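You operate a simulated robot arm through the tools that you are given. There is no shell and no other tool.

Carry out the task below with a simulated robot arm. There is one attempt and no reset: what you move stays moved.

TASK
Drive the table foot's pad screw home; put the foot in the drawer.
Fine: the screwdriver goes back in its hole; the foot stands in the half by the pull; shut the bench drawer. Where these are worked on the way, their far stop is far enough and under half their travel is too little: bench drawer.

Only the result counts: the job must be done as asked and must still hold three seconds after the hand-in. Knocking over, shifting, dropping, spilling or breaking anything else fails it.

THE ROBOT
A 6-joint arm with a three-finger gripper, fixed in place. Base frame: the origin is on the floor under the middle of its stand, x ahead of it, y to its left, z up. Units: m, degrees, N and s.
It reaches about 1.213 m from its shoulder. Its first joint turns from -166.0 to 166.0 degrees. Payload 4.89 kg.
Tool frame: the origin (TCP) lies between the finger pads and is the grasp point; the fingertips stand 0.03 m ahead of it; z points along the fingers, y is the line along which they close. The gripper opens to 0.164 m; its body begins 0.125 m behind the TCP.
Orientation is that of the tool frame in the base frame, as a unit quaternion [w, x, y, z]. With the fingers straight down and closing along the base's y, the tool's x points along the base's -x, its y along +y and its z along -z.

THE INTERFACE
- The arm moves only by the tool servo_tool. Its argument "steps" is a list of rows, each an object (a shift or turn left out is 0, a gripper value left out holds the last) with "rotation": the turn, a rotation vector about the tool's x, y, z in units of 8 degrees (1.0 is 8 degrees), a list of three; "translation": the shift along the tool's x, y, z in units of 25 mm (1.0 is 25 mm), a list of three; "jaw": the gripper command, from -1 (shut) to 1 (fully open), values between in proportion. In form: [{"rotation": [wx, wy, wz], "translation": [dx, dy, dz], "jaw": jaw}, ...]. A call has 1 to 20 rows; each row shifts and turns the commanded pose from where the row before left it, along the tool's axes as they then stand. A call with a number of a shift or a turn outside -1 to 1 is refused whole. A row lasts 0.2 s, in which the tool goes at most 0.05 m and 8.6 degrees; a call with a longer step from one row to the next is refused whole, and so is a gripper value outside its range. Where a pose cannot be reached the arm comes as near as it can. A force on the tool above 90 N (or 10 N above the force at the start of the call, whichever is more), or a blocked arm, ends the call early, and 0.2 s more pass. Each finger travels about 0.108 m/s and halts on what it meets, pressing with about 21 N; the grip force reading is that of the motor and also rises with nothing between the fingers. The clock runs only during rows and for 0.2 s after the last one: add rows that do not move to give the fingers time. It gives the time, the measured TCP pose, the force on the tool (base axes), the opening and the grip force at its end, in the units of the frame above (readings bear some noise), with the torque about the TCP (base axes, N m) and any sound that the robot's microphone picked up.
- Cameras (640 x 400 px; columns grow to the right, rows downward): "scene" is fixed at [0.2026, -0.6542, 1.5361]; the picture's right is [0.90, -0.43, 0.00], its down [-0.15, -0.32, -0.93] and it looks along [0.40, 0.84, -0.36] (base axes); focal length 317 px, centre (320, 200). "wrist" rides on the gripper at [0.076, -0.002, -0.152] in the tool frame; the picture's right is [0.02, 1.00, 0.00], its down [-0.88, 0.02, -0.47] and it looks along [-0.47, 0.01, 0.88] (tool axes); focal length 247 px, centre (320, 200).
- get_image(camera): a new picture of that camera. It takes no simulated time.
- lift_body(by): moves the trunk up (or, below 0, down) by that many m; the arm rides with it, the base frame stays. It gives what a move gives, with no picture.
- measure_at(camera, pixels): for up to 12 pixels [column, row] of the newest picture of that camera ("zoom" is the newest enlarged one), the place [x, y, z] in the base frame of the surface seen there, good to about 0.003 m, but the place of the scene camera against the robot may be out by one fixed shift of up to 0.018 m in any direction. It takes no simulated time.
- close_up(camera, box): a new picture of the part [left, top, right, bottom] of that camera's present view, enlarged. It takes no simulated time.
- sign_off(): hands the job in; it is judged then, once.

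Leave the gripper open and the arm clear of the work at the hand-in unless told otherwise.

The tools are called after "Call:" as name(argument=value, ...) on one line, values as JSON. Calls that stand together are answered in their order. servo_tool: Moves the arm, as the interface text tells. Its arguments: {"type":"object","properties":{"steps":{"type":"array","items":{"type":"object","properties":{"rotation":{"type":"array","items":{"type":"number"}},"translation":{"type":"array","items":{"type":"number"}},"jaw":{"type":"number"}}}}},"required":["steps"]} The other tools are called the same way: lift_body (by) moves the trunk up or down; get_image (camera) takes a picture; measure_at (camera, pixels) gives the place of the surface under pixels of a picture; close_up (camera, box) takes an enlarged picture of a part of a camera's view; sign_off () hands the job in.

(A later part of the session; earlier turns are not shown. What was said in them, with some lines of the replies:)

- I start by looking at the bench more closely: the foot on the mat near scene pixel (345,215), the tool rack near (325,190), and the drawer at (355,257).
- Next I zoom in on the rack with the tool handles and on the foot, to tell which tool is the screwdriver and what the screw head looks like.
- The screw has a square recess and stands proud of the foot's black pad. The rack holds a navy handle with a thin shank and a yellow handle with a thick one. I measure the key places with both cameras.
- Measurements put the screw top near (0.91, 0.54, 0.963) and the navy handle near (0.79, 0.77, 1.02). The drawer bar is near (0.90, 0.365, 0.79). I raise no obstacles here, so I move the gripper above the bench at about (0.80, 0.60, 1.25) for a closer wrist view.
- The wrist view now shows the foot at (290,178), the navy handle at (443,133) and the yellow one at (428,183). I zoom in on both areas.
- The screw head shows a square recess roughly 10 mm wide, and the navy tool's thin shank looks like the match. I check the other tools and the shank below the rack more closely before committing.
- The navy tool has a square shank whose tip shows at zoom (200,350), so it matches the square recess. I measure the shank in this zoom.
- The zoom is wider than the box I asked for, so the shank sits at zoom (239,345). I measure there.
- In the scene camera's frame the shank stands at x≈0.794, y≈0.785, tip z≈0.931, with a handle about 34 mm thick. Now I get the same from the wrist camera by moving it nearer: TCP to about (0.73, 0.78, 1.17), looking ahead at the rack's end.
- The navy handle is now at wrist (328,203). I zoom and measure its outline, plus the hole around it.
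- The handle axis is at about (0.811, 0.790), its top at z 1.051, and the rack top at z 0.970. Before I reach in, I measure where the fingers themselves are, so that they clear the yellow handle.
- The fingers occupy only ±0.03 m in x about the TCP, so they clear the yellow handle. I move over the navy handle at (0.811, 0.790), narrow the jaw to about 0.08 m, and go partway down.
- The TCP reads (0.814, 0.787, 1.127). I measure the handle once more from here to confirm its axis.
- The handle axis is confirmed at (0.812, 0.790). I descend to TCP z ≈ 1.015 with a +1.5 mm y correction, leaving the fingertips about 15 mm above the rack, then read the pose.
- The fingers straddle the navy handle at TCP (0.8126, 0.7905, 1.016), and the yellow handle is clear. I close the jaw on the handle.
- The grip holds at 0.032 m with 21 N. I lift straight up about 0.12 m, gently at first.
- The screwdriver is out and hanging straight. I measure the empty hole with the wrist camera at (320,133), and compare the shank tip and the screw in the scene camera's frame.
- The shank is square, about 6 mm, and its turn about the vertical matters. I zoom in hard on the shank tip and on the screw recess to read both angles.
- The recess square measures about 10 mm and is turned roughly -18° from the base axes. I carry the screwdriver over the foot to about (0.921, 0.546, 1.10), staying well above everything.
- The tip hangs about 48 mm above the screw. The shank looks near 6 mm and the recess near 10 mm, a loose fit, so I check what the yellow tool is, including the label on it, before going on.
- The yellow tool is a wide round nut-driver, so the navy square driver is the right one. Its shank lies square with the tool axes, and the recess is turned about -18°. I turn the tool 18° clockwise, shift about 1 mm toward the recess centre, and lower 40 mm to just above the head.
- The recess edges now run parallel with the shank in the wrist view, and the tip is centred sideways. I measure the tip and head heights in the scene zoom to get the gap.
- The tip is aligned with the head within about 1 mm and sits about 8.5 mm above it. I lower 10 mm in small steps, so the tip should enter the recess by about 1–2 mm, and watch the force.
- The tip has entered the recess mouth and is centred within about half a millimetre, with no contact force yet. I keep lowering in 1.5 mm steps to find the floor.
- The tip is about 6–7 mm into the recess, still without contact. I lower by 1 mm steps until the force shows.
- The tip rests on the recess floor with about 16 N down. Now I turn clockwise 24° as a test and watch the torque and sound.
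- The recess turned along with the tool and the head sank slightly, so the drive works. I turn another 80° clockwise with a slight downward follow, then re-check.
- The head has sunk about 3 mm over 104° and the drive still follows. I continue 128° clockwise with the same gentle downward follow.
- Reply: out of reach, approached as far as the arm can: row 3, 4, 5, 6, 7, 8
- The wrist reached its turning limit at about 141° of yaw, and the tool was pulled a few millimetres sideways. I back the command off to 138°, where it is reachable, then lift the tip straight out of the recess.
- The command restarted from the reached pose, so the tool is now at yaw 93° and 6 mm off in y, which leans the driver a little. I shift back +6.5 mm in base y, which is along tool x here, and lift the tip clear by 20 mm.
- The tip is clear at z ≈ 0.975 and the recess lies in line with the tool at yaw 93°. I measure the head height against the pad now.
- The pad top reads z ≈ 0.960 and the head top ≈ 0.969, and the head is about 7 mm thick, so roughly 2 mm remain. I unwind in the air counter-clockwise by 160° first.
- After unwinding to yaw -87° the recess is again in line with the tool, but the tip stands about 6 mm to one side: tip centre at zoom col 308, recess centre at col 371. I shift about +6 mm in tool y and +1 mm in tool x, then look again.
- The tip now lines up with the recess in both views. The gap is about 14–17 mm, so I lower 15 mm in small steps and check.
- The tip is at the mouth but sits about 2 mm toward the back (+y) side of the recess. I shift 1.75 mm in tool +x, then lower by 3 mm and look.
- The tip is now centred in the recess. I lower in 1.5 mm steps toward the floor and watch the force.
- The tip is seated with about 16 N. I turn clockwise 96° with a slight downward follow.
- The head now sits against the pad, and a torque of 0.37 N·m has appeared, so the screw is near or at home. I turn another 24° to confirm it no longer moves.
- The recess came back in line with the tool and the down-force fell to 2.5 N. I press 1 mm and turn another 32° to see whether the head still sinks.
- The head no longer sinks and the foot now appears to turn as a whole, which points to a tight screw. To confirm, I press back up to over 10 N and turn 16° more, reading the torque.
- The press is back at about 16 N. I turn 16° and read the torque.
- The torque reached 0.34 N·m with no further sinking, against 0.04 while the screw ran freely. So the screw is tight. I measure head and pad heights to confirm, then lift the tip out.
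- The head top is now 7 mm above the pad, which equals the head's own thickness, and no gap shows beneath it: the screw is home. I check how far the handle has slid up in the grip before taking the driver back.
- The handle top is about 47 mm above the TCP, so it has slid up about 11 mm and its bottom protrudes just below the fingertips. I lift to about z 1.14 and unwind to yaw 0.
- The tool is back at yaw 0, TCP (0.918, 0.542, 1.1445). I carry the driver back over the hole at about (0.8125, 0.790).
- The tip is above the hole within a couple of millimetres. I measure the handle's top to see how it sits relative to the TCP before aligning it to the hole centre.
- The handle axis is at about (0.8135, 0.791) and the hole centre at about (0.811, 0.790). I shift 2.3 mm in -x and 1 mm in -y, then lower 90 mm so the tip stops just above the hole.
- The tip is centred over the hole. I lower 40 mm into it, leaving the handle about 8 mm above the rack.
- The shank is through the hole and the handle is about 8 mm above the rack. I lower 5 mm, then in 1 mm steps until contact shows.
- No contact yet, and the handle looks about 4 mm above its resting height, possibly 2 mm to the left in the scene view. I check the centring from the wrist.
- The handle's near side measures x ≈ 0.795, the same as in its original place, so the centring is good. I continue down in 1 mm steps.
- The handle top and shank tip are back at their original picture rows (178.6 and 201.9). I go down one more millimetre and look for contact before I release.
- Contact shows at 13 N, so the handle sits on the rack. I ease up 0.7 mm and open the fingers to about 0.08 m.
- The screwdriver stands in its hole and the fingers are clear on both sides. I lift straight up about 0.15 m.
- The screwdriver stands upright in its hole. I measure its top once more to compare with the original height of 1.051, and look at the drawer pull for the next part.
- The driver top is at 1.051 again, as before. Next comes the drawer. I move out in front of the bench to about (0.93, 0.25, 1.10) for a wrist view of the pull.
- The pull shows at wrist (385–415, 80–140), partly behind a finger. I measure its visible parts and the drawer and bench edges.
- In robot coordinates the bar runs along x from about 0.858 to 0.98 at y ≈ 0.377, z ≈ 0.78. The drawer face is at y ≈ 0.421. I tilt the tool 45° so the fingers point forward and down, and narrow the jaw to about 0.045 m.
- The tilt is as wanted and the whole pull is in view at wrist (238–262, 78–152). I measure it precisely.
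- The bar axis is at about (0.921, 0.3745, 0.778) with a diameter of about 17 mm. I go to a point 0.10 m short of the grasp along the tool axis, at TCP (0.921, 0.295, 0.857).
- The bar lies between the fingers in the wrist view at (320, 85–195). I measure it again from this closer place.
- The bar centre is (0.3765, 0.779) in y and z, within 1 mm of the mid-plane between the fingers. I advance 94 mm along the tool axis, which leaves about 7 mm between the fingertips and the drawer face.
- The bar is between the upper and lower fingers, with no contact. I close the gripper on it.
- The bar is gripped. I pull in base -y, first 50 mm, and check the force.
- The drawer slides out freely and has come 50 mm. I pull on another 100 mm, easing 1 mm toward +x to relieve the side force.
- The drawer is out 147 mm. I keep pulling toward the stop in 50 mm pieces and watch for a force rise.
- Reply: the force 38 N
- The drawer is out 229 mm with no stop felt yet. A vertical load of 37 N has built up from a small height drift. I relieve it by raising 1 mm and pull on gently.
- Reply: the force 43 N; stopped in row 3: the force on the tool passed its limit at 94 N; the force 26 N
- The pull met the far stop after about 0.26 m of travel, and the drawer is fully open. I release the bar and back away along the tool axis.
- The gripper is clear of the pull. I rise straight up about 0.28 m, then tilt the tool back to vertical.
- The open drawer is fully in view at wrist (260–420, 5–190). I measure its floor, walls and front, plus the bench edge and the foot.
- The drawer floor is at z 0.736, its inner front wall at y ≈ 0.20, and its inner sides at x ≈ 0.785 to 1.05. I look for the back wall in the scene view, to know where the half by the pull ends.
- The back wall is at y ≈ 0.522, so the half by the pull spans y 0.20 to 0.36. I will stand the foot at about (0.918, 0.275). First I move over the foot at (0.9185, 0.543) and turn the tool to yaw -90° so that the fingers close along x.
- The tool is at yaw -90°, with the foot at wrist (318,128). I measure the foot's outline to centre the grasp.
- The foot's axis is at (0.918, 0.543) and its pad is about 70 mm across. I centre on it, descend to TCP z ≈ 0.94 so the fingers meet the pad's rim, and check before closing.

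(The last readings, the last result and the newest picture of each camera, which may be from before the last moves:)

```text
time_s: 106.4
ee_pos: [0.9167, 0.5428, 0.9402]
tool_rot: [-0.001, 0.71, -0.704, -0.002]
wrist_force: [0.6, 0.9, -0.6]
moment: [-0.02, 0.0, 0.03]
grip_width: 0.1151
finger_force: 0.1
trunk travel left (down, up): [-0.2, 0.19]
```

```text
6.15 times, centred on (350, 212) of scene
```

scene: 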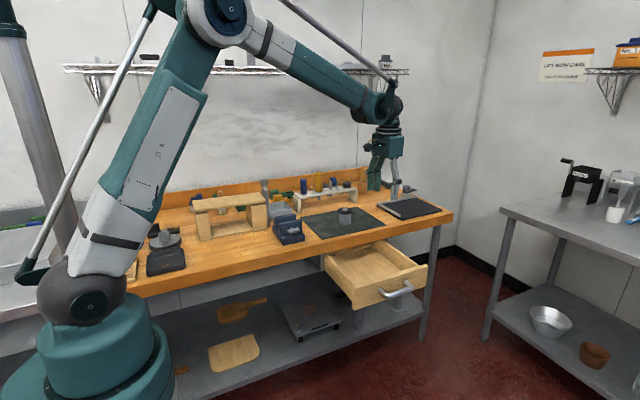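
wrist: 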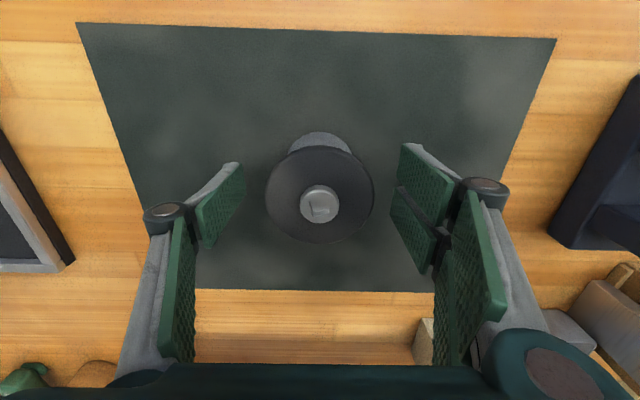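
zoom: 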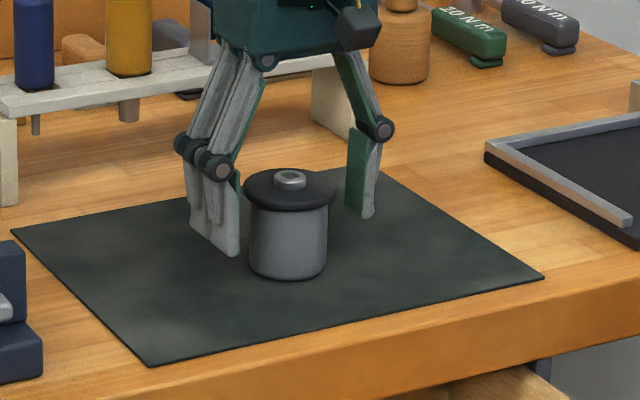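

The fingers stand on both sides of the foot, which is centred between them. I close the gripper.

Call:
servo_tool(steps=[{"jaw": 0.1}, {"jaw": -0.1}, {"jaw": -0.3}, {"jaw": -1}, {}, {}, {}])

Call:
get_image(camera="wrist")

Call:
close_up(camera="scene", box=[300, 180, 400, 245])

```text
time_s: 108.0
ee_pos: [0.9172, 0.5451, 0.9404]
tool_rot: [0.0, 0.71, -0.705, -0.002]
wrist_force: [4.0, 0.3, 2.3]
moment: [-0.01, -0.09, 0.02]
grip_width: 0.0683
finger_force: 20.7
trunk travel left (down, up): [-0.2, 0.19]
```

```text
taken
```

wrist: 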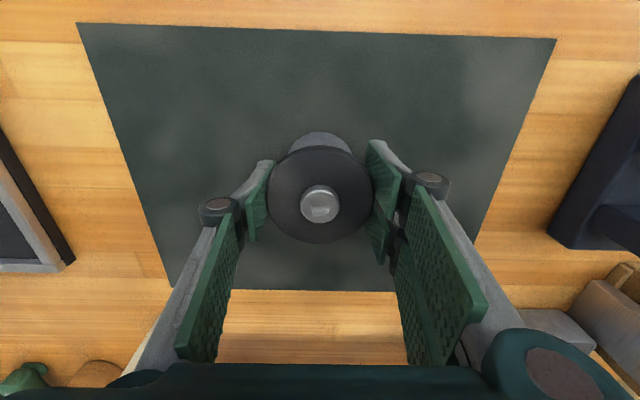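

```text
6.15 times, centred on (350, 212) of scene
```

zoom: 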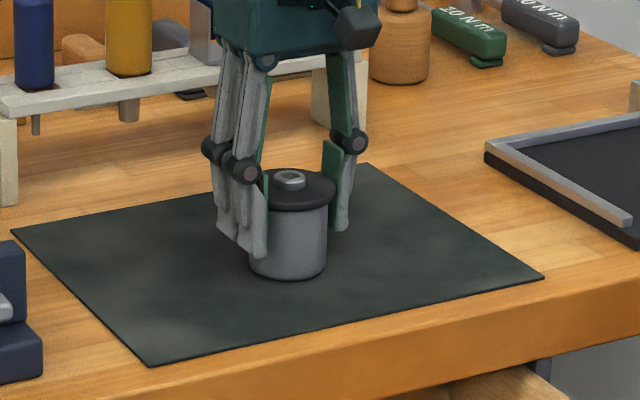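

The pad is gripped at 0.068 m. I lift slowly 30 mm and check that the foot hangs straight.

Call:
servo_tool(steps=[{"translation": [0, 0, -0.2]}, {"translation": [0, 0, -0.3]}, {"translation": [0, 0, -0.4]}, {"translation": [0, 0, -0.4]}, {}, {}])

Call:
close_up(camera="scene", box=[300, 170, 400, 235])

Call:
get_image(camera="wrist")

```text
time_s: 109.4
ee_pos: [0.9179, 0.5425, 0.9725]
tool_rot: [-0.001, 0.709, -0.705, -0.001]
wrist_force: [-0.3, -1.0, -3.2]
moment: [0.01, 0.02, -0.04]
grip_width: 0.068
finger_force: 21.2
trunk travel left (down, up): [-0.2, 0.19]
```

```text
6.15 times, centred on (350, 202) of scene
```

zoom: 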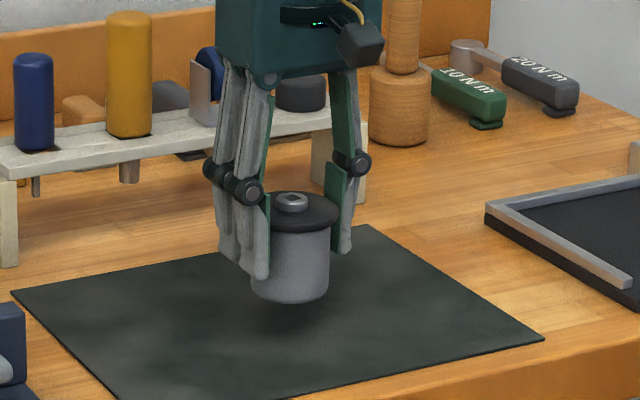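

```text
taken
```

wrist: 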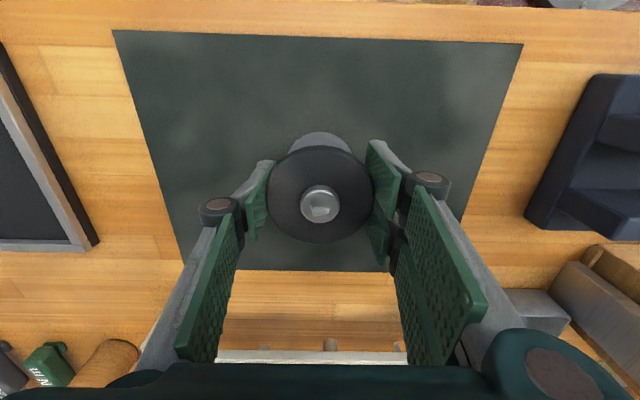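

The foot hangs level. I raise it to TCP z ≈ 1.05 and carry it in -y over the drawer's front half, to y ≈ 0.275.

Call:
servo_tool(steps=[{"translation": [0, 0, -1]}, {"translation": [0, 0, -1]}, {"translation": [0, 0, -1]}, {"translation": [0.7, 0, 0]}, {"translation": [1, 0, 0]}, {"translation": [1, 0, 0]}, {"translation": [1, 0, 0]}, {"translation": [1, 0, 0]}, {"translation": [1, 0, 0]}, {"translation": [1, 0, 0]}, {"translation": [1, 0, 0]}, {"translation": [1, 0, 0]}, {"translation": [1, 0, 0]}, {"translation": [0.7, 0, 0]}, {"translation": [0.3, 0, 0]}, {}, {}])

Call:
get_image(camera="wrist")

Call:
get_image(camera="scene")

```text
time_s: 113.0
ee_pos: [0.9216, 0.2757, 1.0463]
tool_rot: [0.0, 0.71, -0.704, -0.001]
wrist_force: [-0.1, -0.1, -3.1]
moment: [-0.01, 0.02, -0.01]
grip_width: 0.068
finger_force: 20.8
trunk travel left (down, up): [-0.2, 0.19]
```

```text
taken
```

wrist: 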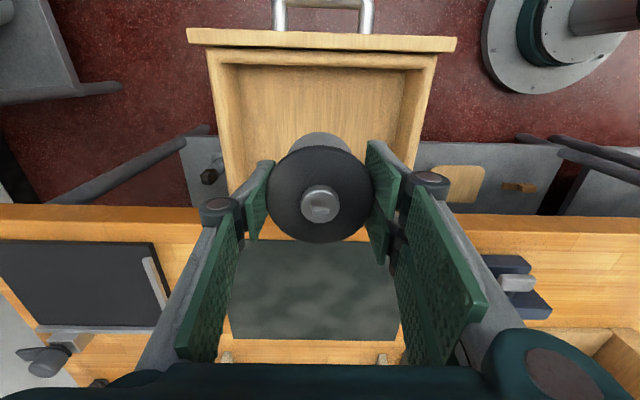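

```text
taken
```

scene: 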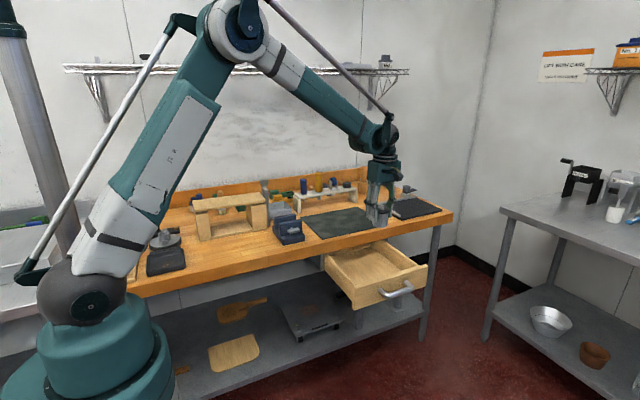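

The foot is over the drawer's front half at (0.92, 0.276). I lower it 0.235 m, leaving the base about 15 mm above the drawer floor.

Call:
servo_tool(steps=[{"translation": [0, 0, 1]}, {"translation": [0, 0, 1]}, {"translation": [0, 0, 1]}, {"translation": [0, 0, 1]}, {"translation": [0, 0, 1]}, {"translation": [0, 0, 1]}, {"translation": [0, 0, 1]}, {"translation": [0, 0, 1]}, {"translation": [0, 0, 0.8]}, {"translation": [0, 0, 0.6]}, {}, {}])

Call:
get_image(camera="wrist")

Call:
close_up(camera="scene", box=[310, 220, 450, 310])

```text
time_s: 115.6
ee_pos: [0.9204, 0.2778, 0.8135]
tool_rot: [0.0, 0.709, -0.705, -0.003]
wrist_force: [0.1, 0.6, -3.5]
moment: [0.02, 0.01, 0.0]
grip_width: 0.068
finger_force: 20.7
trunk travel left (down, up): [-0.2, 0.19]
```

```text
taken
```

wrist: 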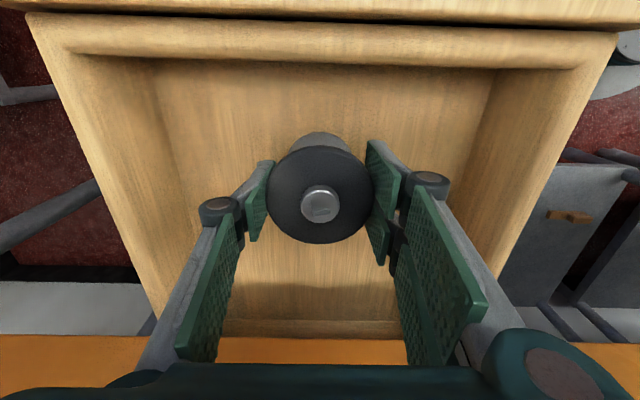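

```text
4.44 times, centred on (380, 265) of scene
```

zoom: 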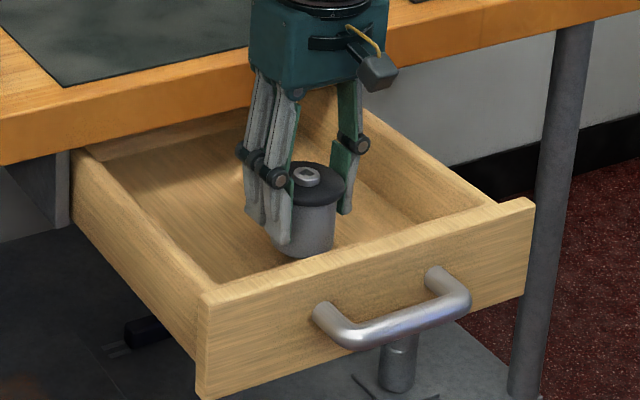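

The foot is inside the drawer walls and about 18 mm above the floor. I lower 13 mm, then in small steps until the floor takes its weight.

Call:
servo_tool(steps=[{"translation": [0, 0, 0.2]}, {"translation": [0, 0, 0.2]}, {"translation": [0, 0, 0.12]}, {}])

Call:
servo_tool(steps=[{"translation": [0, 0, 0.06]}, {"translation": [0, 0, 0.04]}, {}])

Call:
servo_tool(steps=[{"translation": [0, 0, 0.06]}, {}])

```text
time_s: 116.6
ee_pos: [0.9199, 0.2774, 0.7985]
tool_rot: [-0.001, 0.71, -0.705, -0.002]
wrist_force: [0.1, 0.2, -2.5]
moment: [0.01, 0.01, 0.03]
grip_width: 0.0679
finger_force: 20.8
trunk travel left (down, up): [-0.2, 0.19]
```

```text
time_s: 117.4
ee_pos: [0.9191, 0.2771, 0.7976]
tool_rot: [0.0, 0.71, -0.704, -0.002]
wrist_force: [-0.4, -0.6, -3.7]
moment: [-0.01, 0.03, 0.02]
grip_width: 0.0679
finger_force: 20.9
trunk travel left (down, up): [-0.2, 0.19]
```

```text
time_s: 118.0
ee_pos: [0.9184, 0.2761, 0.7968]
tool_rot: [-0.001, 0.71, -0.705, -0.002]
wrist_force: [-0.2, 0.1, -3.4]
moment: [-0.03, 0.0, 0.02]
grip_width: 0.0679
finger_force: 21.6
trunk travel left (down, up): [-0.2, 0.19]
```

No contact yet at z ≈ 0.796. I go on in 1 mm steps.

Call:
servo_tool(steps=[{"translation": [0, 0, 0.04]}, {}])

Call:
servo_tool(steps=[{"translation": [0, 0, 0.04]}, {}])

Call:
servo_tool(steps=[{"translation": [0, 0, 0.04]}, {}])

```text
time_s: 118.6
ee_pos: [0.9193, 0.2749, 0.7961]
tool_rot: [-0.001, 0.71, -0.704, -0.002]
wrist_force: [0.6, 0.1, -4.1]
moment: [0.0, 0.0, 0.01]
grip_width: 0.0678
finger_force: 20.8
trunk travel left (down, up): [-0.2, 0.19]
```

```text
time_s: 119.2
ee_pos: [0.9186, 0.2768, 0.7947]
tool_rot: [-0.001, 0.709, -0.705, -0.002]
wrist_force: [0.5, -0.1, -2.7]
moment: [-0.01, -0.02, -0.01]
grip_width: 0.0679
finger_force: 20.7
trunk travel left (down, up): [-0.2, 0.19]
```

```text
time_s: 119.8
ee_pos: [0.9198, 0.2758, 0.7935]
tool_rot: [0.0, 0.709, -0.705, -0.002]
wrist_force: [-0.1, -0.4, -2.5]
moment: [-0.04, -0.05, 0.0]
grip_width: 0.0679
finger_force: 21.0
trunk travel left (down, up): [-0.2, 0.19]
```

Call:
servo_tool(steps=[{"translation": [0, 0, 0.04]}, {}])

Call:
servo_tool(steps=[{"translation": [0, 0, 0.04]}, {}])

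Call:
close_up(camera="scene", box=[340, 235, 420, 290])

```text
time_s: 120.4
ee_pos: [0.92, 0.276, 0.7931]
tool_rot: [0.0, 0.71, -0.704, -0.003]
wrist_force: [4.1, -0.1, 5.8]
moment: [-0.03, -0.03, -0.02]
grip_width: 0.0677
finger_force: 20.9
trunk travel left (down, up): [-0.2, 0.19]
```

```text
time_s: 121.0
ee_pos: [0.9194, 0.2759, 0.7911]
tool_rot: [0.0, 0.709, -0.705, -0.002]
wrist_force: [11.0, 1.6, 26.1]
moment: [0.05, -0.11, -0.09]
grip_width: 0.0679
finger_force: 21.4
trunk travel left (down, up): [-0.2, 0.19]
```

```text
7.27 times, centred on (380, 262) of scene
```

zoom: 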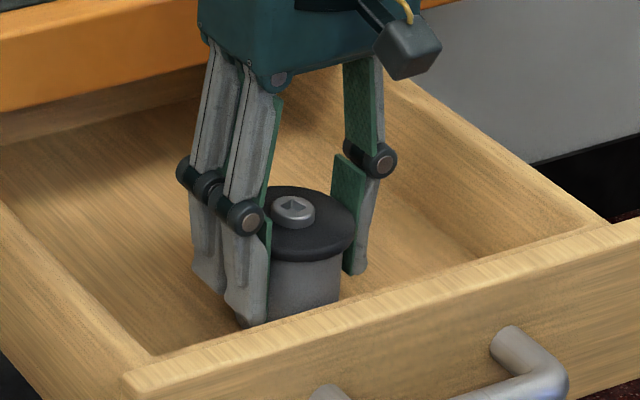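

The foot stands on the drawer floor with 26 N contact. I ease up 1 mm and open the fingers to about 0.11 m.

Call:
servo_tool(steps=[{"translation": [0, 0, -0.05]}, {}, {"jaw": 0.0}, {"jaw": 0.2}, {"jaw": 0.4}, {}, {}])

Call:
get_image(camera="wrist")

Call:
close_up(camera="scene", box=[340, 235, 420, 290])

```text
time_s: 122.6
ee_pos: [0.92, 0.2768, 0.7914]
tool_rot: [0.0, 0.71, -0.705, -0.001]
wrist_force: [0.8, 0.4, 0.9]
moment: [0.03, 0.0, 0.01]
grip_width: 0.115
finger_force: 0.1
trunk travel left (down, up): [-0.2, 0.19]
```

```text
taken
```

wrist: 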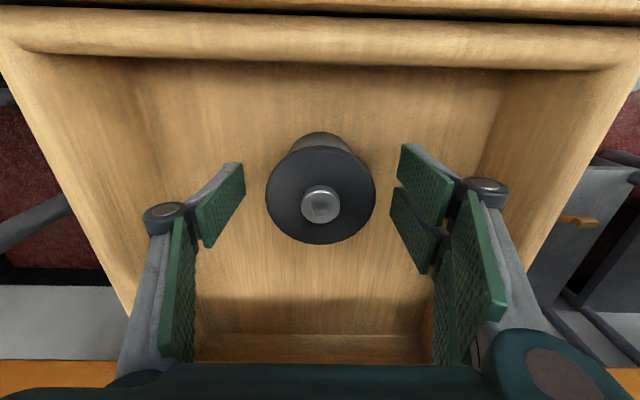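

```text
7.27 times, centred on (380, 262) of scene
```

zoom: 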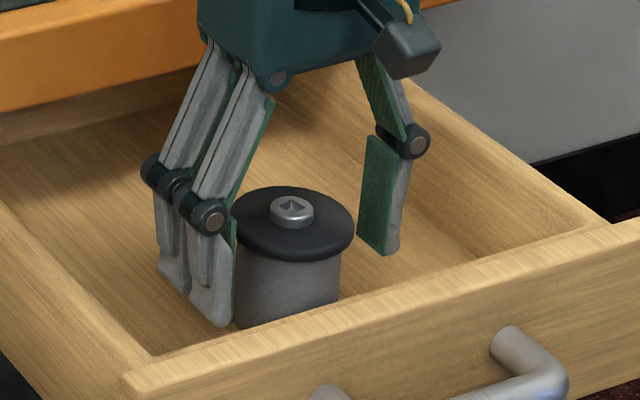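

The foot stands free and upright. I raise the gripper straight up about 0.30 m.

Call:
servo_tool(steps=[{"translation": [0, 0, -0.4]}, {"translation": [0, 0, -0.8]}, {"translation": [0, 0, -1]}, {"translation": [0, 0, -1]}, {"translation": [0, 0, -1]}, {"translation": [0, 0, -1]}, {"translation": [0, 0, -1]}, {"translation": [0, 0, -1]}, {"translation": [0, 0, -1]}, {"translation": [0, 0, -1]}, {"translation": [0, 0, -1]}, {"translation": [0, 0, -1]}, {}])

Call:
get_image(camera="wrist")

Call:
close_up(camera="scene", box=[320, 225, 440, 310])

```text
time_s: 125.4
ee_pos: [0.9179, 0.274, 1.073]
tool_rot: [-0.001, 0.709, -0.705, -0.002]
wrist_force: [0.3, 0.2, 0.0]
moment: [0.02, -0.01, 0.0]
grip_width: 0.1149
finger_force: 0.1
trunk travel left (down, up): [-0.2, 0.19]
```

```text
taken
```

wrist: 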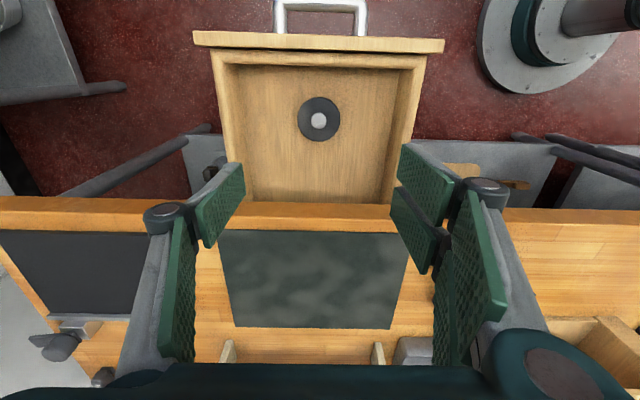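

```text
4.71 times, centred on (380, 268) of scene
```

zoom: 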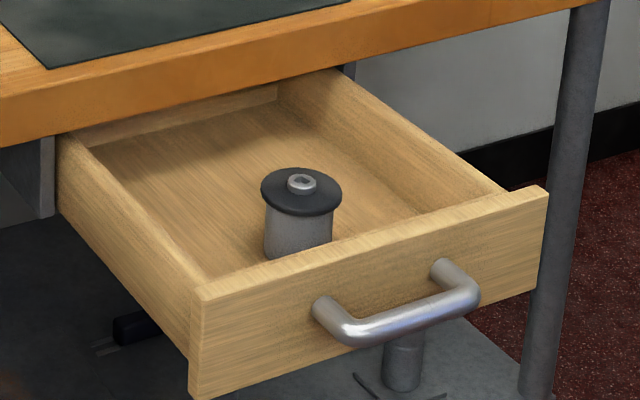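

The foot stands upright in the half by the pull, about a quarter of the way back. To shut the drawer I retrace the opening: turn back to yaw 0, rise to z ≈ 1.14 and move out to y ≈ 0.016.

Call:
servo_tool(steps=[{"rotation": [0, 0, 1], "translation": [0, 0, -1]}, {"rotation": [0, 0, 1], "translation": [0, 0, -1]}, {"rotation": [0, 0, 1], "translation": [0, 0, -0.8]}, {"rotation": [0, 0, 1]}, {"rotation": [0, 0, 1]}, {"rotation": [0, 0, 1]}, {"rotation": [0, 0, 1]}, {"rotation": [0, 0, 1]}, {"rotation": [0, 0, 1]}, {"rotation": [0, 0, 1]}, {"rotation": [0, 0, 1]}, {"rotation": [0, 0, 0.27], "jaw": -0.45}, {}])

Call:
servo_tool(steps=[{"translation": [-0.1, -1, 0]}, {"translation": [0, -1, 0]}, {"translation": [0, -1, 0]}, {"translation": [0, -1, 0]}, {"translation": [0, -1, 0]}, {"translation": [0, -1, 0]}, {"translation": [0, -1, 0]}, {"translation": [0, -1, 0]}, {"translation": [0, -1, 0]}, {"translation": [0, -1, 0]}, {"translation": [0, -0.3, 0]}, {}])

```text
time_s: 128.2
ee_pos: [0.9199, 0.2752, 1.1419]
tool_rot: [-0.001, 0.0, 1.0, 0.001]
wrist_force: [0.6, 1.0, -0.1]
moment: [0.01, 0.02, 0.0]
grip_width: 0.0455
finger_force: 0.1
trunk travel left (down, up): [-0.2, 0.19]
```

```text
time_s: 130.8
ee_pos: [0.9225, 0.0169, 1.1422]
tool_rot: [-0.001, -0.002, 1.0, 0.001]
wrist_force: [-0.5, -1.0, -0.4]
moment: [0.05, -0.02, 0.01]
grip_width: 0.0451
finger_force: 0.1
trunk travel left (down, up): [-0.2, 0.19]
```

I am at (0.9225, 0.017, 1.142), yaw 0. I tilt 45° again and descend 0.27 m to the earlier standoff point before the pull.

Call:
servo_tool(steps=[{"rotation": [-1, 0, 0]}, {"rotation": [-1, 0, 0]}, {"rotation": [-1, 0, 0]}, {"rotation": [-1, 0, 0]}, {"rotation": [-1, 0, 0]}, {"rotation": [-0.625, 0, 0]}, {"translation": [0, -0.7, 0.7]}, {"translation": [0, -0.7, 0.7]}, {"translation": [0, -0.7, 0.7]}, {"translation": [0, -0.7, 0.7]}, {"translation": [0, -0.7, 0.7]}, {"translation": [0, -0.7, 0.7]}, {"translation": [0, -0.7, 0.7]}, {"translation": [0, -0.7, 0.7]}, {"translation": [0, -0.7, 0.7]}, {"translation": [0, -0.7, 0.7]}, {"translation": [0, -0.6, 0.6]}, {}])

Call:
servo_tool(steps=[{}])

Call:
get_image(camera="wrist")

Call:
measure_at(camera="wrist", pixels=[[320, 100], [320, 120], [320, 140], [320, 160], [320, 180], [345, 85], [340, 187], [350, 120], [350, 150], [314, 140], [327, 140], [370, 60]])

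```text
time_s: 134.6
ee_pos: [0.9223, 0.0199, 0.8713]
tool_rot: [-0.001, -0.001, 0.923, 0.385]
wrist_force: [0.4, 0.2, -0.6]
moment: [-0.03, -0.02, 0.0]
grip_width: 0.0449
finger_force: 0.0
trunk travel left (down, up): [-0.2, 0.19]
```

```text
time_s: 135.0
ee_pos: [0.9225, 0.0202, 0.8708]
tool_rot: [-0.001, -0.001, 0.923, 0.385]
wrist_force: [0.2, 0.0, -0.6]
moment: [0.01, -0.01, -0.01]
grip_width: 0.0453
finger_force: 0.0
trunk travel left (down, up): [-0.2, 0.19]
```

```text
taken
```

wrist: 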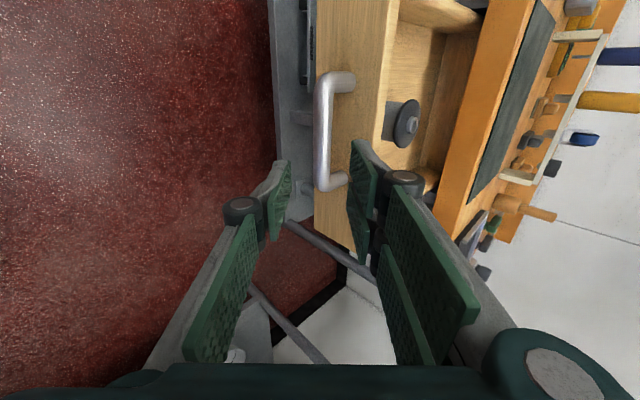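

```text
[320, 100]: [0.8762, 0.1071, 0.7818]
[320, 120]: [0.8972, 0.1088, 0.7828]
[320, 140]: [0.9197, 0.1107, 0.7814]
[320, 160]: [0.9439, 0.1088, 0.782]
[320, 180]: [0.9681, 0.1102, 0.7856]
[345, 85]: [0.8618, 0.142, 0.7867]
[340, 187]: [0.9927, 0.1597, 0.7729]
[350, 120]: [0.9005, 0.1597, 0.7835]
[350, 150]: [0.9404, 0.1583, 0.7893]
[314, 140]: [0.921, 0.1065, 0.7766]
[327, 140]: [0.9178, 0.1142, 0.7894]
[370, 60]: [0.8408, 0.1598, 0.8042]
```

The bar centre is at about (0.115, 0.778) in y and z and in line with the fingers. I advance 115 mm along the tool axis and grip it.

Call:
servo_tool(steps=[{"translation": [0, 0.05, 0.9]}, {"translation": [0, 0, 0.9]}, {"translation": [0, 0, 0.9]}, {"translation": [0, 0, 0.9]}, {"translation": [0, 0, 0.6]}, {"translation": [0, 0, 0.4]}, {}])

Call:
get_image(camera="wrist")

Call:
close_up(camera="scene", box=[320, 225, 440, 310])

```text
time_s: 136.6
ee_pos: [0.9209, 0.1015, 0.7916]
tool_rot: [-0.002, -0.001, 0.924, 0.384]
wrist_force: [0.0, -0.8, -0.3]
moment: [0.01, 0.0, 0.03]
grip_width: 0.045
finger_force: 0.1
trunk travel left (down, up): [-0.2, 0.19]
```

```text
taken
```

wrist: 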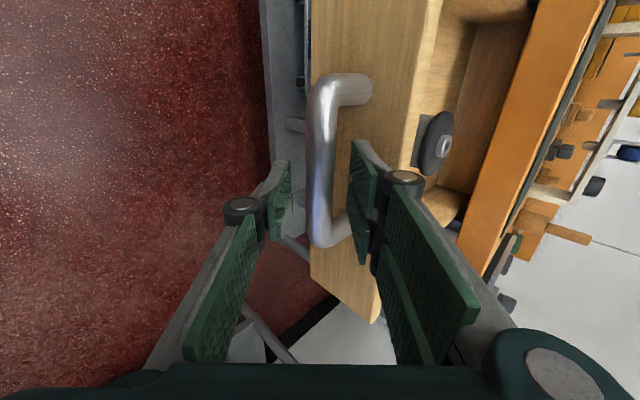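

```text
4.71 times, centred on (380, 268) of scene
```

zoom: 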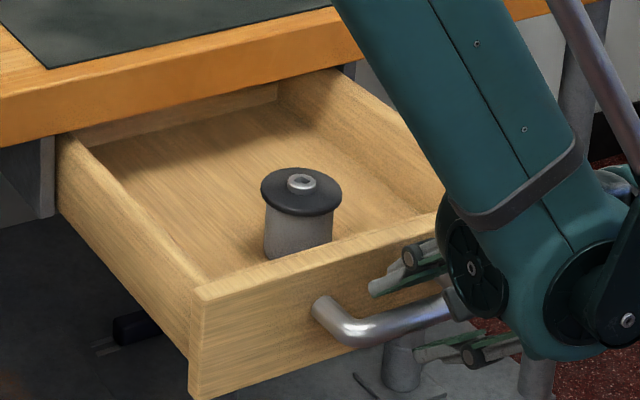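

The fingers straddle the bar. I close on it, then begin to push the drawer in slowly, so the foot is not jolted.

Call:
servo_tool(steps=[{"jaw": -0.6}, {"jaw": -0.75}, {"jaw": -1}, {}, {}])

Call:
servo_tool(steps=[{"translation": [0, 0.05, 0.05]}, {"translation": [0, 0.1, 0.1]}, {"translation": [0, 0.15, 0.15]}, {"translation": [0, 0.15, 0.15]}, {"translation": [0, 0.15, 0.15]}, {"translation": [0, 0.15, 0.15]}, {"translation": [0, 0.1, 0.1]}, {}])

Call:
close_up(camera="scene", box=[320, 225, 440, 310])

```text
time_s: 137.8
ee_pos: [0.9216, 0.1019, 0.7935]
tool_rot: [-0.001, -0.001, 0.923, 0.384]
wrist_force: [3.8, 8.5, 7.5]
moment: [0.29, 0.99, -0.87]
grip_width: 0.0215
finger_force: 45.1
trunk travel left (down, up): [-0.2, 0.19]
```

```text
time_s: 139.6
ee_pos: [0.922, 0.1311, 0.7931]
tool_rot: [-0.002, -0.002, 0.923, 0.385]
wrist_force: [11.8, 0.5, 21.0]
moment: [0.38, 0.73, -1.27]
grip_width: 0.0216
finger_force: 44.7
trunk travel left (down, up): [-0.2, 0.19]
```

```text
4.71 times, centred on (380, 268) of scene
```

zoom: 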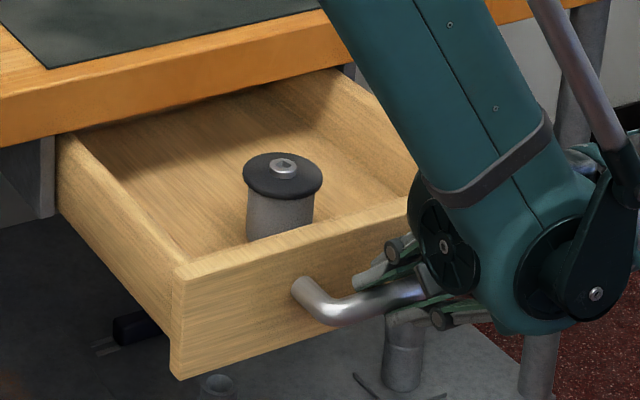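

The drawer moves in smoothly with the foot standing. Before the foot goes under the bench top, I check the height of its screw head against the bench's lower edge.

Call:
measure_at(camera="zoom", pixels=[[283, 162], [275, 166], [290, 160], [260, 170], [255, 180], [250, 85], [200, 100], [150, 115], [200, 90], [100, 125], [230, 262], [120, 180]])

Call:
close_up(camera="scene", box=[325, 225, 405, 275])

```text
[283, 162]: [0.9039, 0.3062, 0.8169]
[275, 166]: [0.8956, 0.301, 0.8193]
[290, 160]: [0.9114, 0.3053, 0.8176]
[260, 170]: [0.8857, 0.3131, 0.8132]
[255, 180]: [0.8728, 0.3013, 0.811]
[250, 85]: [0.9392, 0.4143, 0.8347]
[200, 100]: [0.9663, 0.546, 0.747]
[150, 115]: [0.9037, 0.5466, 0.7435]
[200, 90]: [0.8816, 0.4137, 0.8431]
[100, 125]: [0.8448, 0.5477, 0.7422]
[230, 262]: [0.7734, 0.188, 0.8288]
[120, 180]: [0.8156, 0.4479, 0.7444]
```

```text
8.00 times, centred on (365, 250) of scene
```

zoom: 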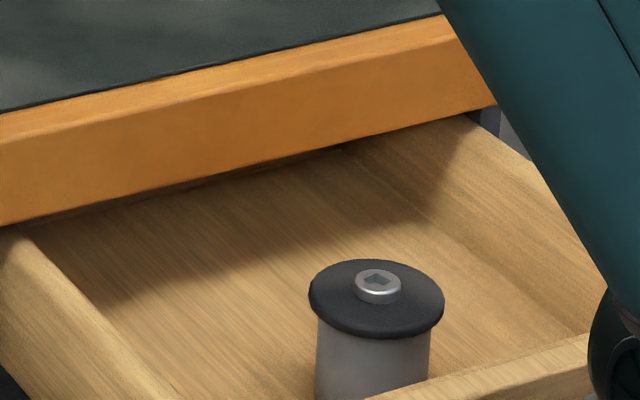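

In one frame, the head top is at 0.818, the drawer front's top at 0.829 and the bench edge at 0.834 or above. The foot passes under, so I push on about 110 mm slowly.

Call:
servo_tool(steps=[{"translation": [-0.015, 0.12, 0.1]}, {"translation": [0, 0.18, 0.18]}, {"translation": [0, 0.2, 0.2]}, {"translation": [0, 0.2, 0.2]}, {"translation": [0, 0.2, 0.2]}, {"translation": [0, 0.2, 0.2]}, {"translation": [0, 0.2, 0.2]}, {"translation": [0, 0.2, 0.2]}, {"translation": [0, 0.2, 0.2]}, {"translation": [0, 0.2, 0.2]}, {"translation": [0, 0.2, 0.2]}, {"translation": [0, 0.2, 0.2]}, {"translation": [0, 0.2, 0.2]}, {"translation": [0, 0.2, 0.2]}, {"translation": [0, 0.2, 0.2]}, {"translation": [0, 0.15, 0.15]}, {"translation": [0, 0.1, 0.1]}, {}])

Call:
close_up(camera="scene", box=[310, 215, 430, 295])

```text
time_s: 143.4
ee_pos: [0.9227, 0.2433, 0.7938]
tool_rot: [-0.001, -0.002, 0.923, 0.384]
wrist_force: [27.6, 0.2, 19.1]
moment: [0.33, 0.49, -1.36]
grip_width: 0.0215
finger_force: 45.0
trunk travel left (down, up): [-0.2, 0.19]
```

```text
5.00 times, centred on (370, 255) of scene
```

zoom: 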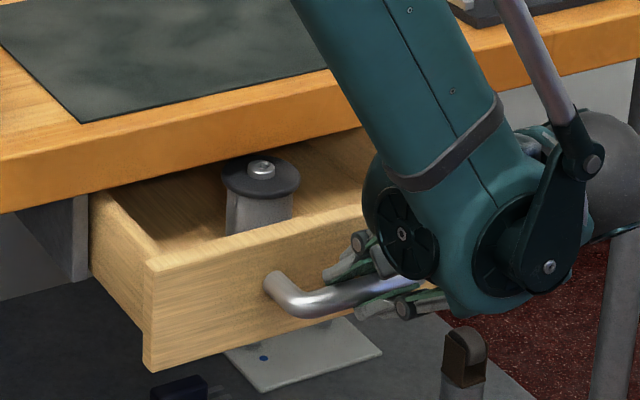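

The foot is standing with 0.12 m left to go. I relieve the side force by 1 mm and push another 100 mm.

Call:
servo_tool(steps=[{"translation": [-0.04, 0.1, 0.1]}, {"translation": [0, 0.18, 0.18]}, {"translation": [0, 0.2, 0.2]}, {"translation": [0, 0.2, 0.2]}, {"translation": [0, 0.2, 0.2]}, {"translation": [0, 0.2, 0.2]}, {"translation": [0, 0.2, 0.2]}, {"translation": [0, 0.2, 0.2]}, {"translation": [0, 0.2, 0.2]}, {"translation": [0, 0.2, 0.2]}, {"translation": [0, 0.2, 0.2]}, {"translation": [0, 0.2, 0.2]}, {"translation": [0, 0.2, 0.2]}, {"translation": [0, 0.2, 0.2]}, {"translation": [0, 0.15, 0.15]}, {"translation": [0, 0.1, 0.1]}, {}])

Call:
close_up(camera="scene", box=[310, 215, 430, 295])

```text
time_s: 147.0
ee_pos: [0.923, 0.3457, 0.7925]
tool_rot: [-0.002, -0.002, 0.923, 0.384]
wrist_force: [-10.4, -1.8, 0.2]
moment: [0.0, 1.05, -0.59]
grip_width: 0.0218
finger_force: 44.8
trunk travel left (down, up): [-0.2, 0.19]
```

```text
5.00 times, centred on (370, 255) of scene
```

zoom: 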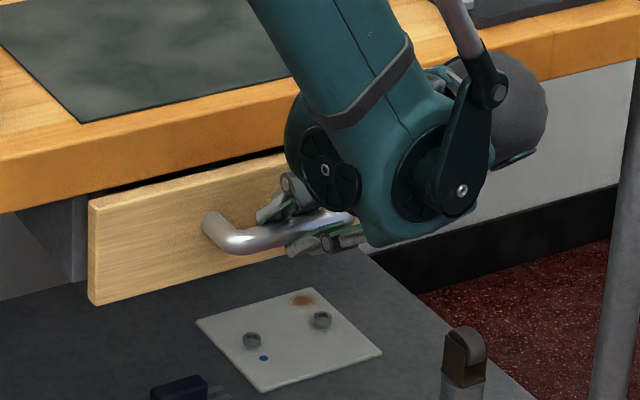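

About 16 mm remain. I push the rest in small steps until it meets the stop.

Call:
servo_tool(steps=[{"translation": [0, 0.1, 0.1]}, {"translation": [0, 0.1, 0.1]}, {"translation": [0, 0.1, 0.1]}, {"translation": [0, 0.07, 0.07]}, {}])

Call:
servo_tool(steps=[{"translation": [0, 0.04, 0.04]}, {"translation": [0, 0.04, 0.04]}, {}])

Call:
close_up(camera="scene", box=[310, 215, 430, 295])

```text
time_s: 148.2
ee_pos: [0.9216, 0.3596, 0.7928]
tool_rot: [-0.002, -0.002, 0.923, 0.384]
wrist_force: [-9.0, -0.5, 2.2]
moment: [0.08, 1.5, -0.16]
grip_width: 0.0214
finger_force: 45.5
trunk travel left (down, up): [-0.2, 0.19]
```

```text
time_s: 149.0
ee_pos: [0.9223, 0.3625, 0.793]
tool_rot: [-0.003, -0.001, 0.923, 0.385]
wrist_force: [-15.8, -2.3, -10.7]
moment: [-0.24, 0.58, -0.96]
grip_width: 0.0217
finger_force: 45.2
trunk travel left (down, up): [-0.2, 0.19]
```

```text
5.00 times, centred on (370, 255) of scene
```

zoom: 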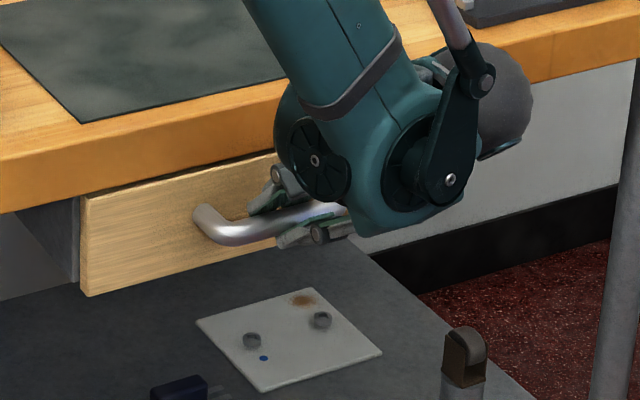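

It is at about the closed place, but the stop is not yet felt. I push further in 1 mm steps.

Call:
servo_tool(steps=[{"translation": [0, 0.04, 0.04]}, {}])

Call:
servo_tool(steps=[{"translation": [0, 0.04, 0.04]}, {}])

Call:
servo_tool(steps=[{"translation": [0, 0.04, 0.04]}, {}])

Call:
close_up(camera="scene", box=[310, 235, 370, 280])

```text
time_s: 149.6
ee_pos: [0.9233, 0.3627, 0.7925]
tool_rot: [-0.003, -0.001, 0.923, 0.384]
wrist_force: [-19.2, -21.8, -9.3]
moment: [-0.49, 1.37, -0.09]
grip_width: 0.0215
finger_force: 45.2
trunk travel left (down, up): [-0.2, 0.19]
```

```text
time_s: 150.2
ee_pos: [0.9211, 0.3634, 0.7932]
tool_rot: [-0.001, 0.0, 0.923, 0.385]
wrist_force: [-10.3, -39.8, -2.0]
moment: [-0.76, 1.0, -0.41]
grip_width: 0.021
finger_force: 45.4
trunk travel left (down, up): [-0.2, 0.19]
```

```text
time_s: 150.8
ee_pos: [0.9223, 0.3638, 0.7919]
tool_rot: [-0.002, 0.0, 0.923, 0.384]
wrist_force: [-9.9, -62.5, -10.8]
moment: [-1.34, 0.83, -0.43]
grip_width: 0.0213
finger_force: 44.9
trunk travel left (down, up): [-0.2, 0.19]
```

```text
8.89 times, centred on (340, 258) of scene
```

zoom: 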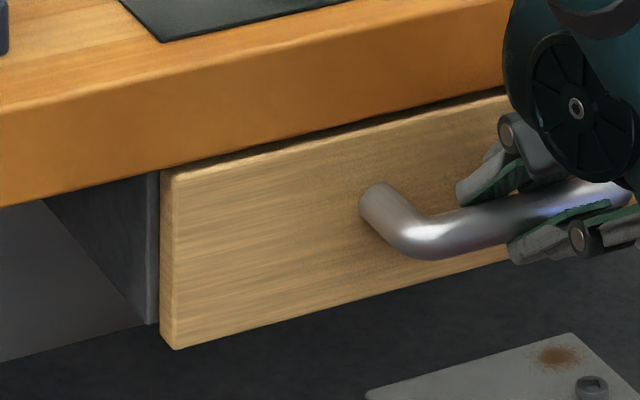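

The push now reads 62 N against the stop, so the drawer is shut. I ease off to a light push and open the fingers to about 0.045 m.

Call:
servo_tool(steps=[{"translation": [0, -0.06, -0.06]}, {}])

Call:
servo_tool(steps=[{"jaw": -0.7}, {"jaw": -0.45}, {}, {}])

Call:
get_image(camera="wrist")

Call:
close_up(camera="scene", box=[310, 225, 410, 290])

```text
time_s: 151.4
ee_pos: [0.9233, 0.3629, 0.7927]
tool_rot: [-0.001, -0.001, 0.923, 0.384]
wrist_force: [5.4, -38.7, -19.5]
moment: [-1.02, 0.08, -1.17]
grip_width: 0.0212
finger_force: 45.1
trunk travel left (down, up): [-0.2, 0.19]
```

```text
time_s: 152.4
ee_pos: [0.9215, 0.3651, 0.7932]
tool_rot: [-0.002, -0.001, 0.923, 0.385]
wrist_force: [-0.2, 0.6, 0.9]
moment: [-0.01, -0.02, -0.03]
grip_width: 0.0452
finger_force: 0.0
trunk travel left (down, up): [-0.2, 0.19]
```

```text
taken
```

wrist: 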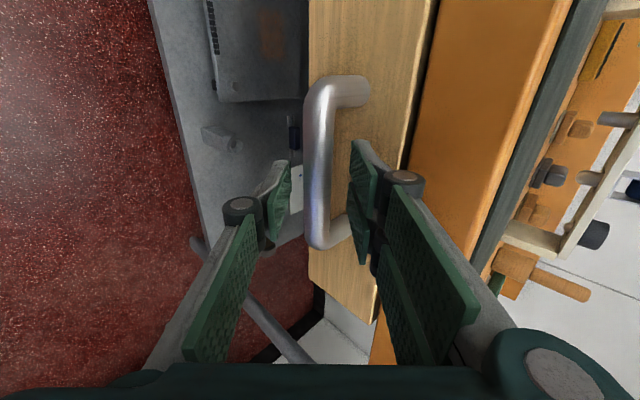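

```text
6.15 times, centred on (360, 258) of scene
```

zoom: 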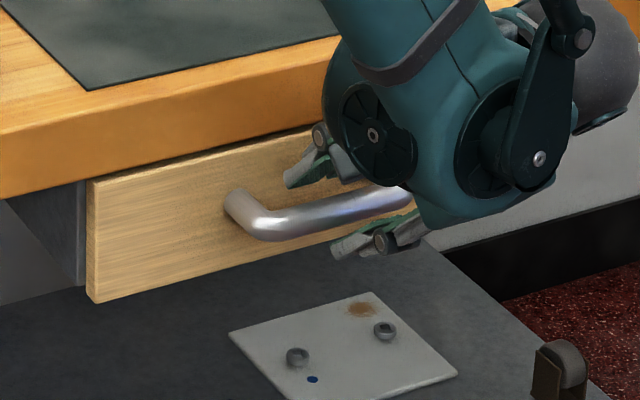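

The drawer is shut and the fingers are free of the bar. I back away along the tool axis and then rise clear of the bench.

Call:
servo_tool(steps=[{"translation": [0, 0, -0.3]}, {"translation": [0, 0, -0.6]}, {"translation": [0, 0, -0.9]}, {"translation": [0, 0, -0.9]}, {"translation": [0, 0, -0.9]}, {"translation": [0, 0, -0.9]}, {"translation": [0, 0, -0.9]}, {}])

Call:
servo_tool(steps=[{"translation": [0, 0.7, -0.7]}, {"translation": [0, 0.7, -0.7]}, {"translation": [0, 0.7, -0.7]}, {"translation": [0, 0.7, -0.7]}, {"translation": [0, 0.7, -0.7]}, {"translation": [0, 0.7, -0.7]}, {"translation": [0, 0.7, -0.7]}, {"translation": [0, 0.7, -0.7]}, {"translation": [0, 0.7, -0.7]}, {"translation": [0, 0.7, -0.7]}, {"rotation": [1, 0, 0]}, {"rotation": [1, 0, 0]}, {"rotation": [1, 0, 0]}, {"rotation": [1, 0, 0]}, {"rotation": [1, 0, 0]}, {"rotation": [0.66, 0, 0], "jaw": 1}, {}, {}, {}])

Call:
get_image(camera="scene")

Call:
get_image(camera="wrist")

```text
time_s: 154.2
ee_pos: [0.9231, 0.2699, 0.8889]
tool_rot: [-0.001, -0.001, 0.923, 0.384]
wrist_force: [0.3, -0.9, -0.5]
moment: [0.01, -0.05, 0.0]
grip_width: 0.045
finger_force: 0.0
trunk travel left (down, up): [-0.2, 0.19]
```

```text
time_s: 158.2
ee_pos: [0.9242, 0.2689, 1.1367]
tool_rot: [-0.001, -0.002, 1.0, -0.001]
wrist_force: [-0.4, -0.6, -0.8]
moment: [0.02, -0.01, -0.01]
grip_width: 0.1639
finger_force: 0.2
trunk travel left (down, up): [-0.2, 0.19]
```

```text
taken
```

scene: 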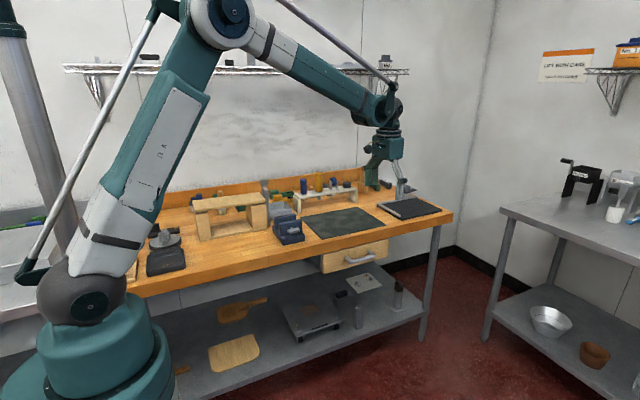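

```text
taken
```

wrist: 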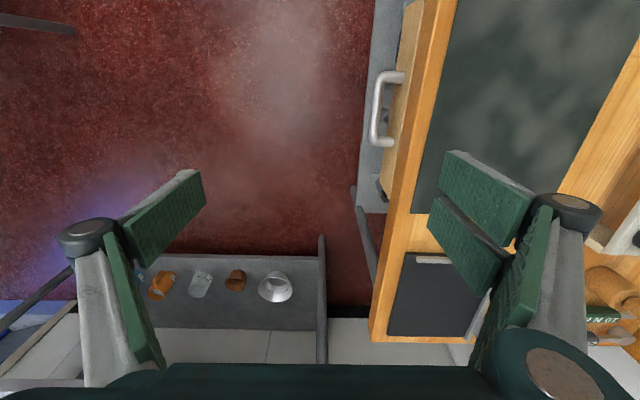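

I compare the drawer and the rack with the starting pictures.

Call:
close_up(camera="scene", box=[305, 225, 405, 285])

Call:
close_up(camera="scene", box=[285, 165, 365, 215])

Call:
measure_at(camera="wrist", pixels=[[376, 110], [374, 130], [400, 90], [395, 120], [412, 60]])

```text
6.40 times, centred on (355, 255) of scene
```

zoom: 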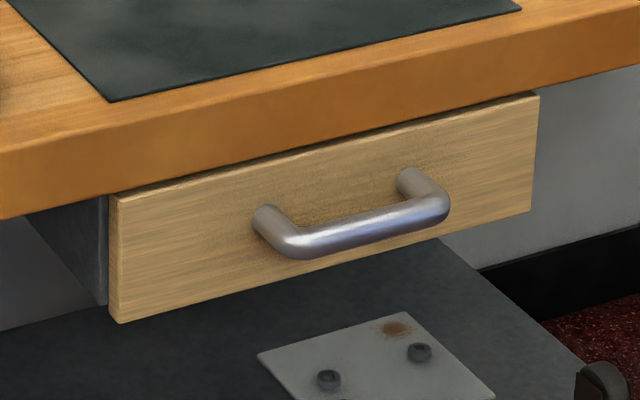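

```text
8.00 times, centred on (325, 190) of scene
```

zoom: 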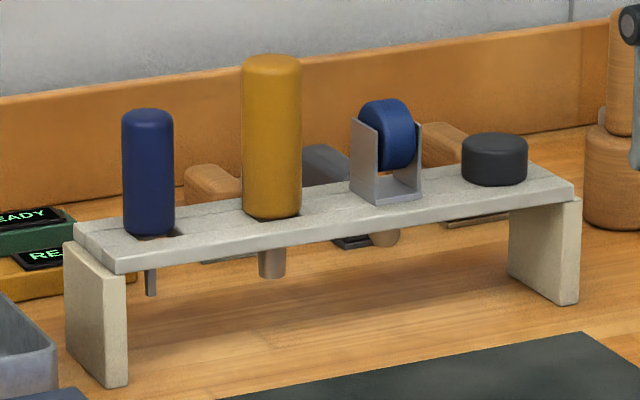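

```text
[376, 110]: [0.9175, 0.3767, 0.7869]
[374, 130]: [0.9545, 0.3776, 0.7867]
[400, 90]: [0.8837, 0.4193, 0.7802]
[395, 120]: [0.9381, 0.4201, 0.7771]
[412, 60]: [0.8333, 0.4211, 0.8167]
```

The drawer looks exactly as at the start, and the bar is again at y ≈ 0.377. The screwdriver stands in its hole and nothing else has moved. I take the open gripper up and back a little, clear of the bench.

Call:
servo_tool(steps=[{"translation": [0.8, 0, -0.6]}, {"translation": [0.8, 0, -0.6]}, {"translation": [0.8, 0, -0.6]}, {"translation": [0.8, 0, -0.6]}, {"translation": [0.8, 0, -0.6]}, {"translation": [0.8, 0, -0.6]}, {"translation": [0.8, 0, -0.6]}, {"translation": [0.8, 0, -0.6]}, {}, {}])

Call:
get_image(camera="scene")

```text
time_s: 160.4
ee_pos: [0.7641, 0.2655, 1.2573]
tool_rot: [-0.001, -0.002, 1.0, -0.001]
wrist_force: [-0.4, 0.4, 0.2]
moment: [0.01, -0.04, 0.0]
grip_width: 0.1639
finger_force: 0.1
trunk travel left (down, up): [-0.2, 0.19]
```

```text
taken
```

scene: 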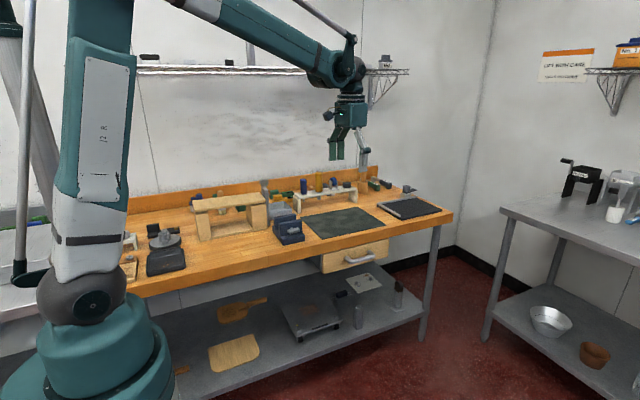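

The screw is driven home, the driver is in its hole, and the foot is in the front half of the shut drawer. The gripper is open and clear of the bench, so I hand the job in.

Call:
sign_off()

```text
The job is handed in.
```

I drove the foot's pad screw home, put the foot in the drawer, and handed the job in. I have no verdict on the hand-in yet.

- **Screw:** It stopped sinking with the head against the pad. Torque rose to about 0.34 N·m, against about 0.04 while it turned freely. I judged it home from that and from the pictures.
- **Screwdriver:** It stands upright in its rack hole at its original height, about 2.5 mm to one side of where it was.
- **Foot:** It stands in the half of the drawer by the pull, about a quarter of the way back. I saw it upright with about 0.12 m of the push left. The drawer hid it after that, so I could not check it once shut.
- **Drawer:** I pulled it to its far stop, about 0.26 m, then pushed it shut against its stop. Its front matches the starting picture.

I saw nothing else knocked or shifted. The gripper is open and clear of the bench.
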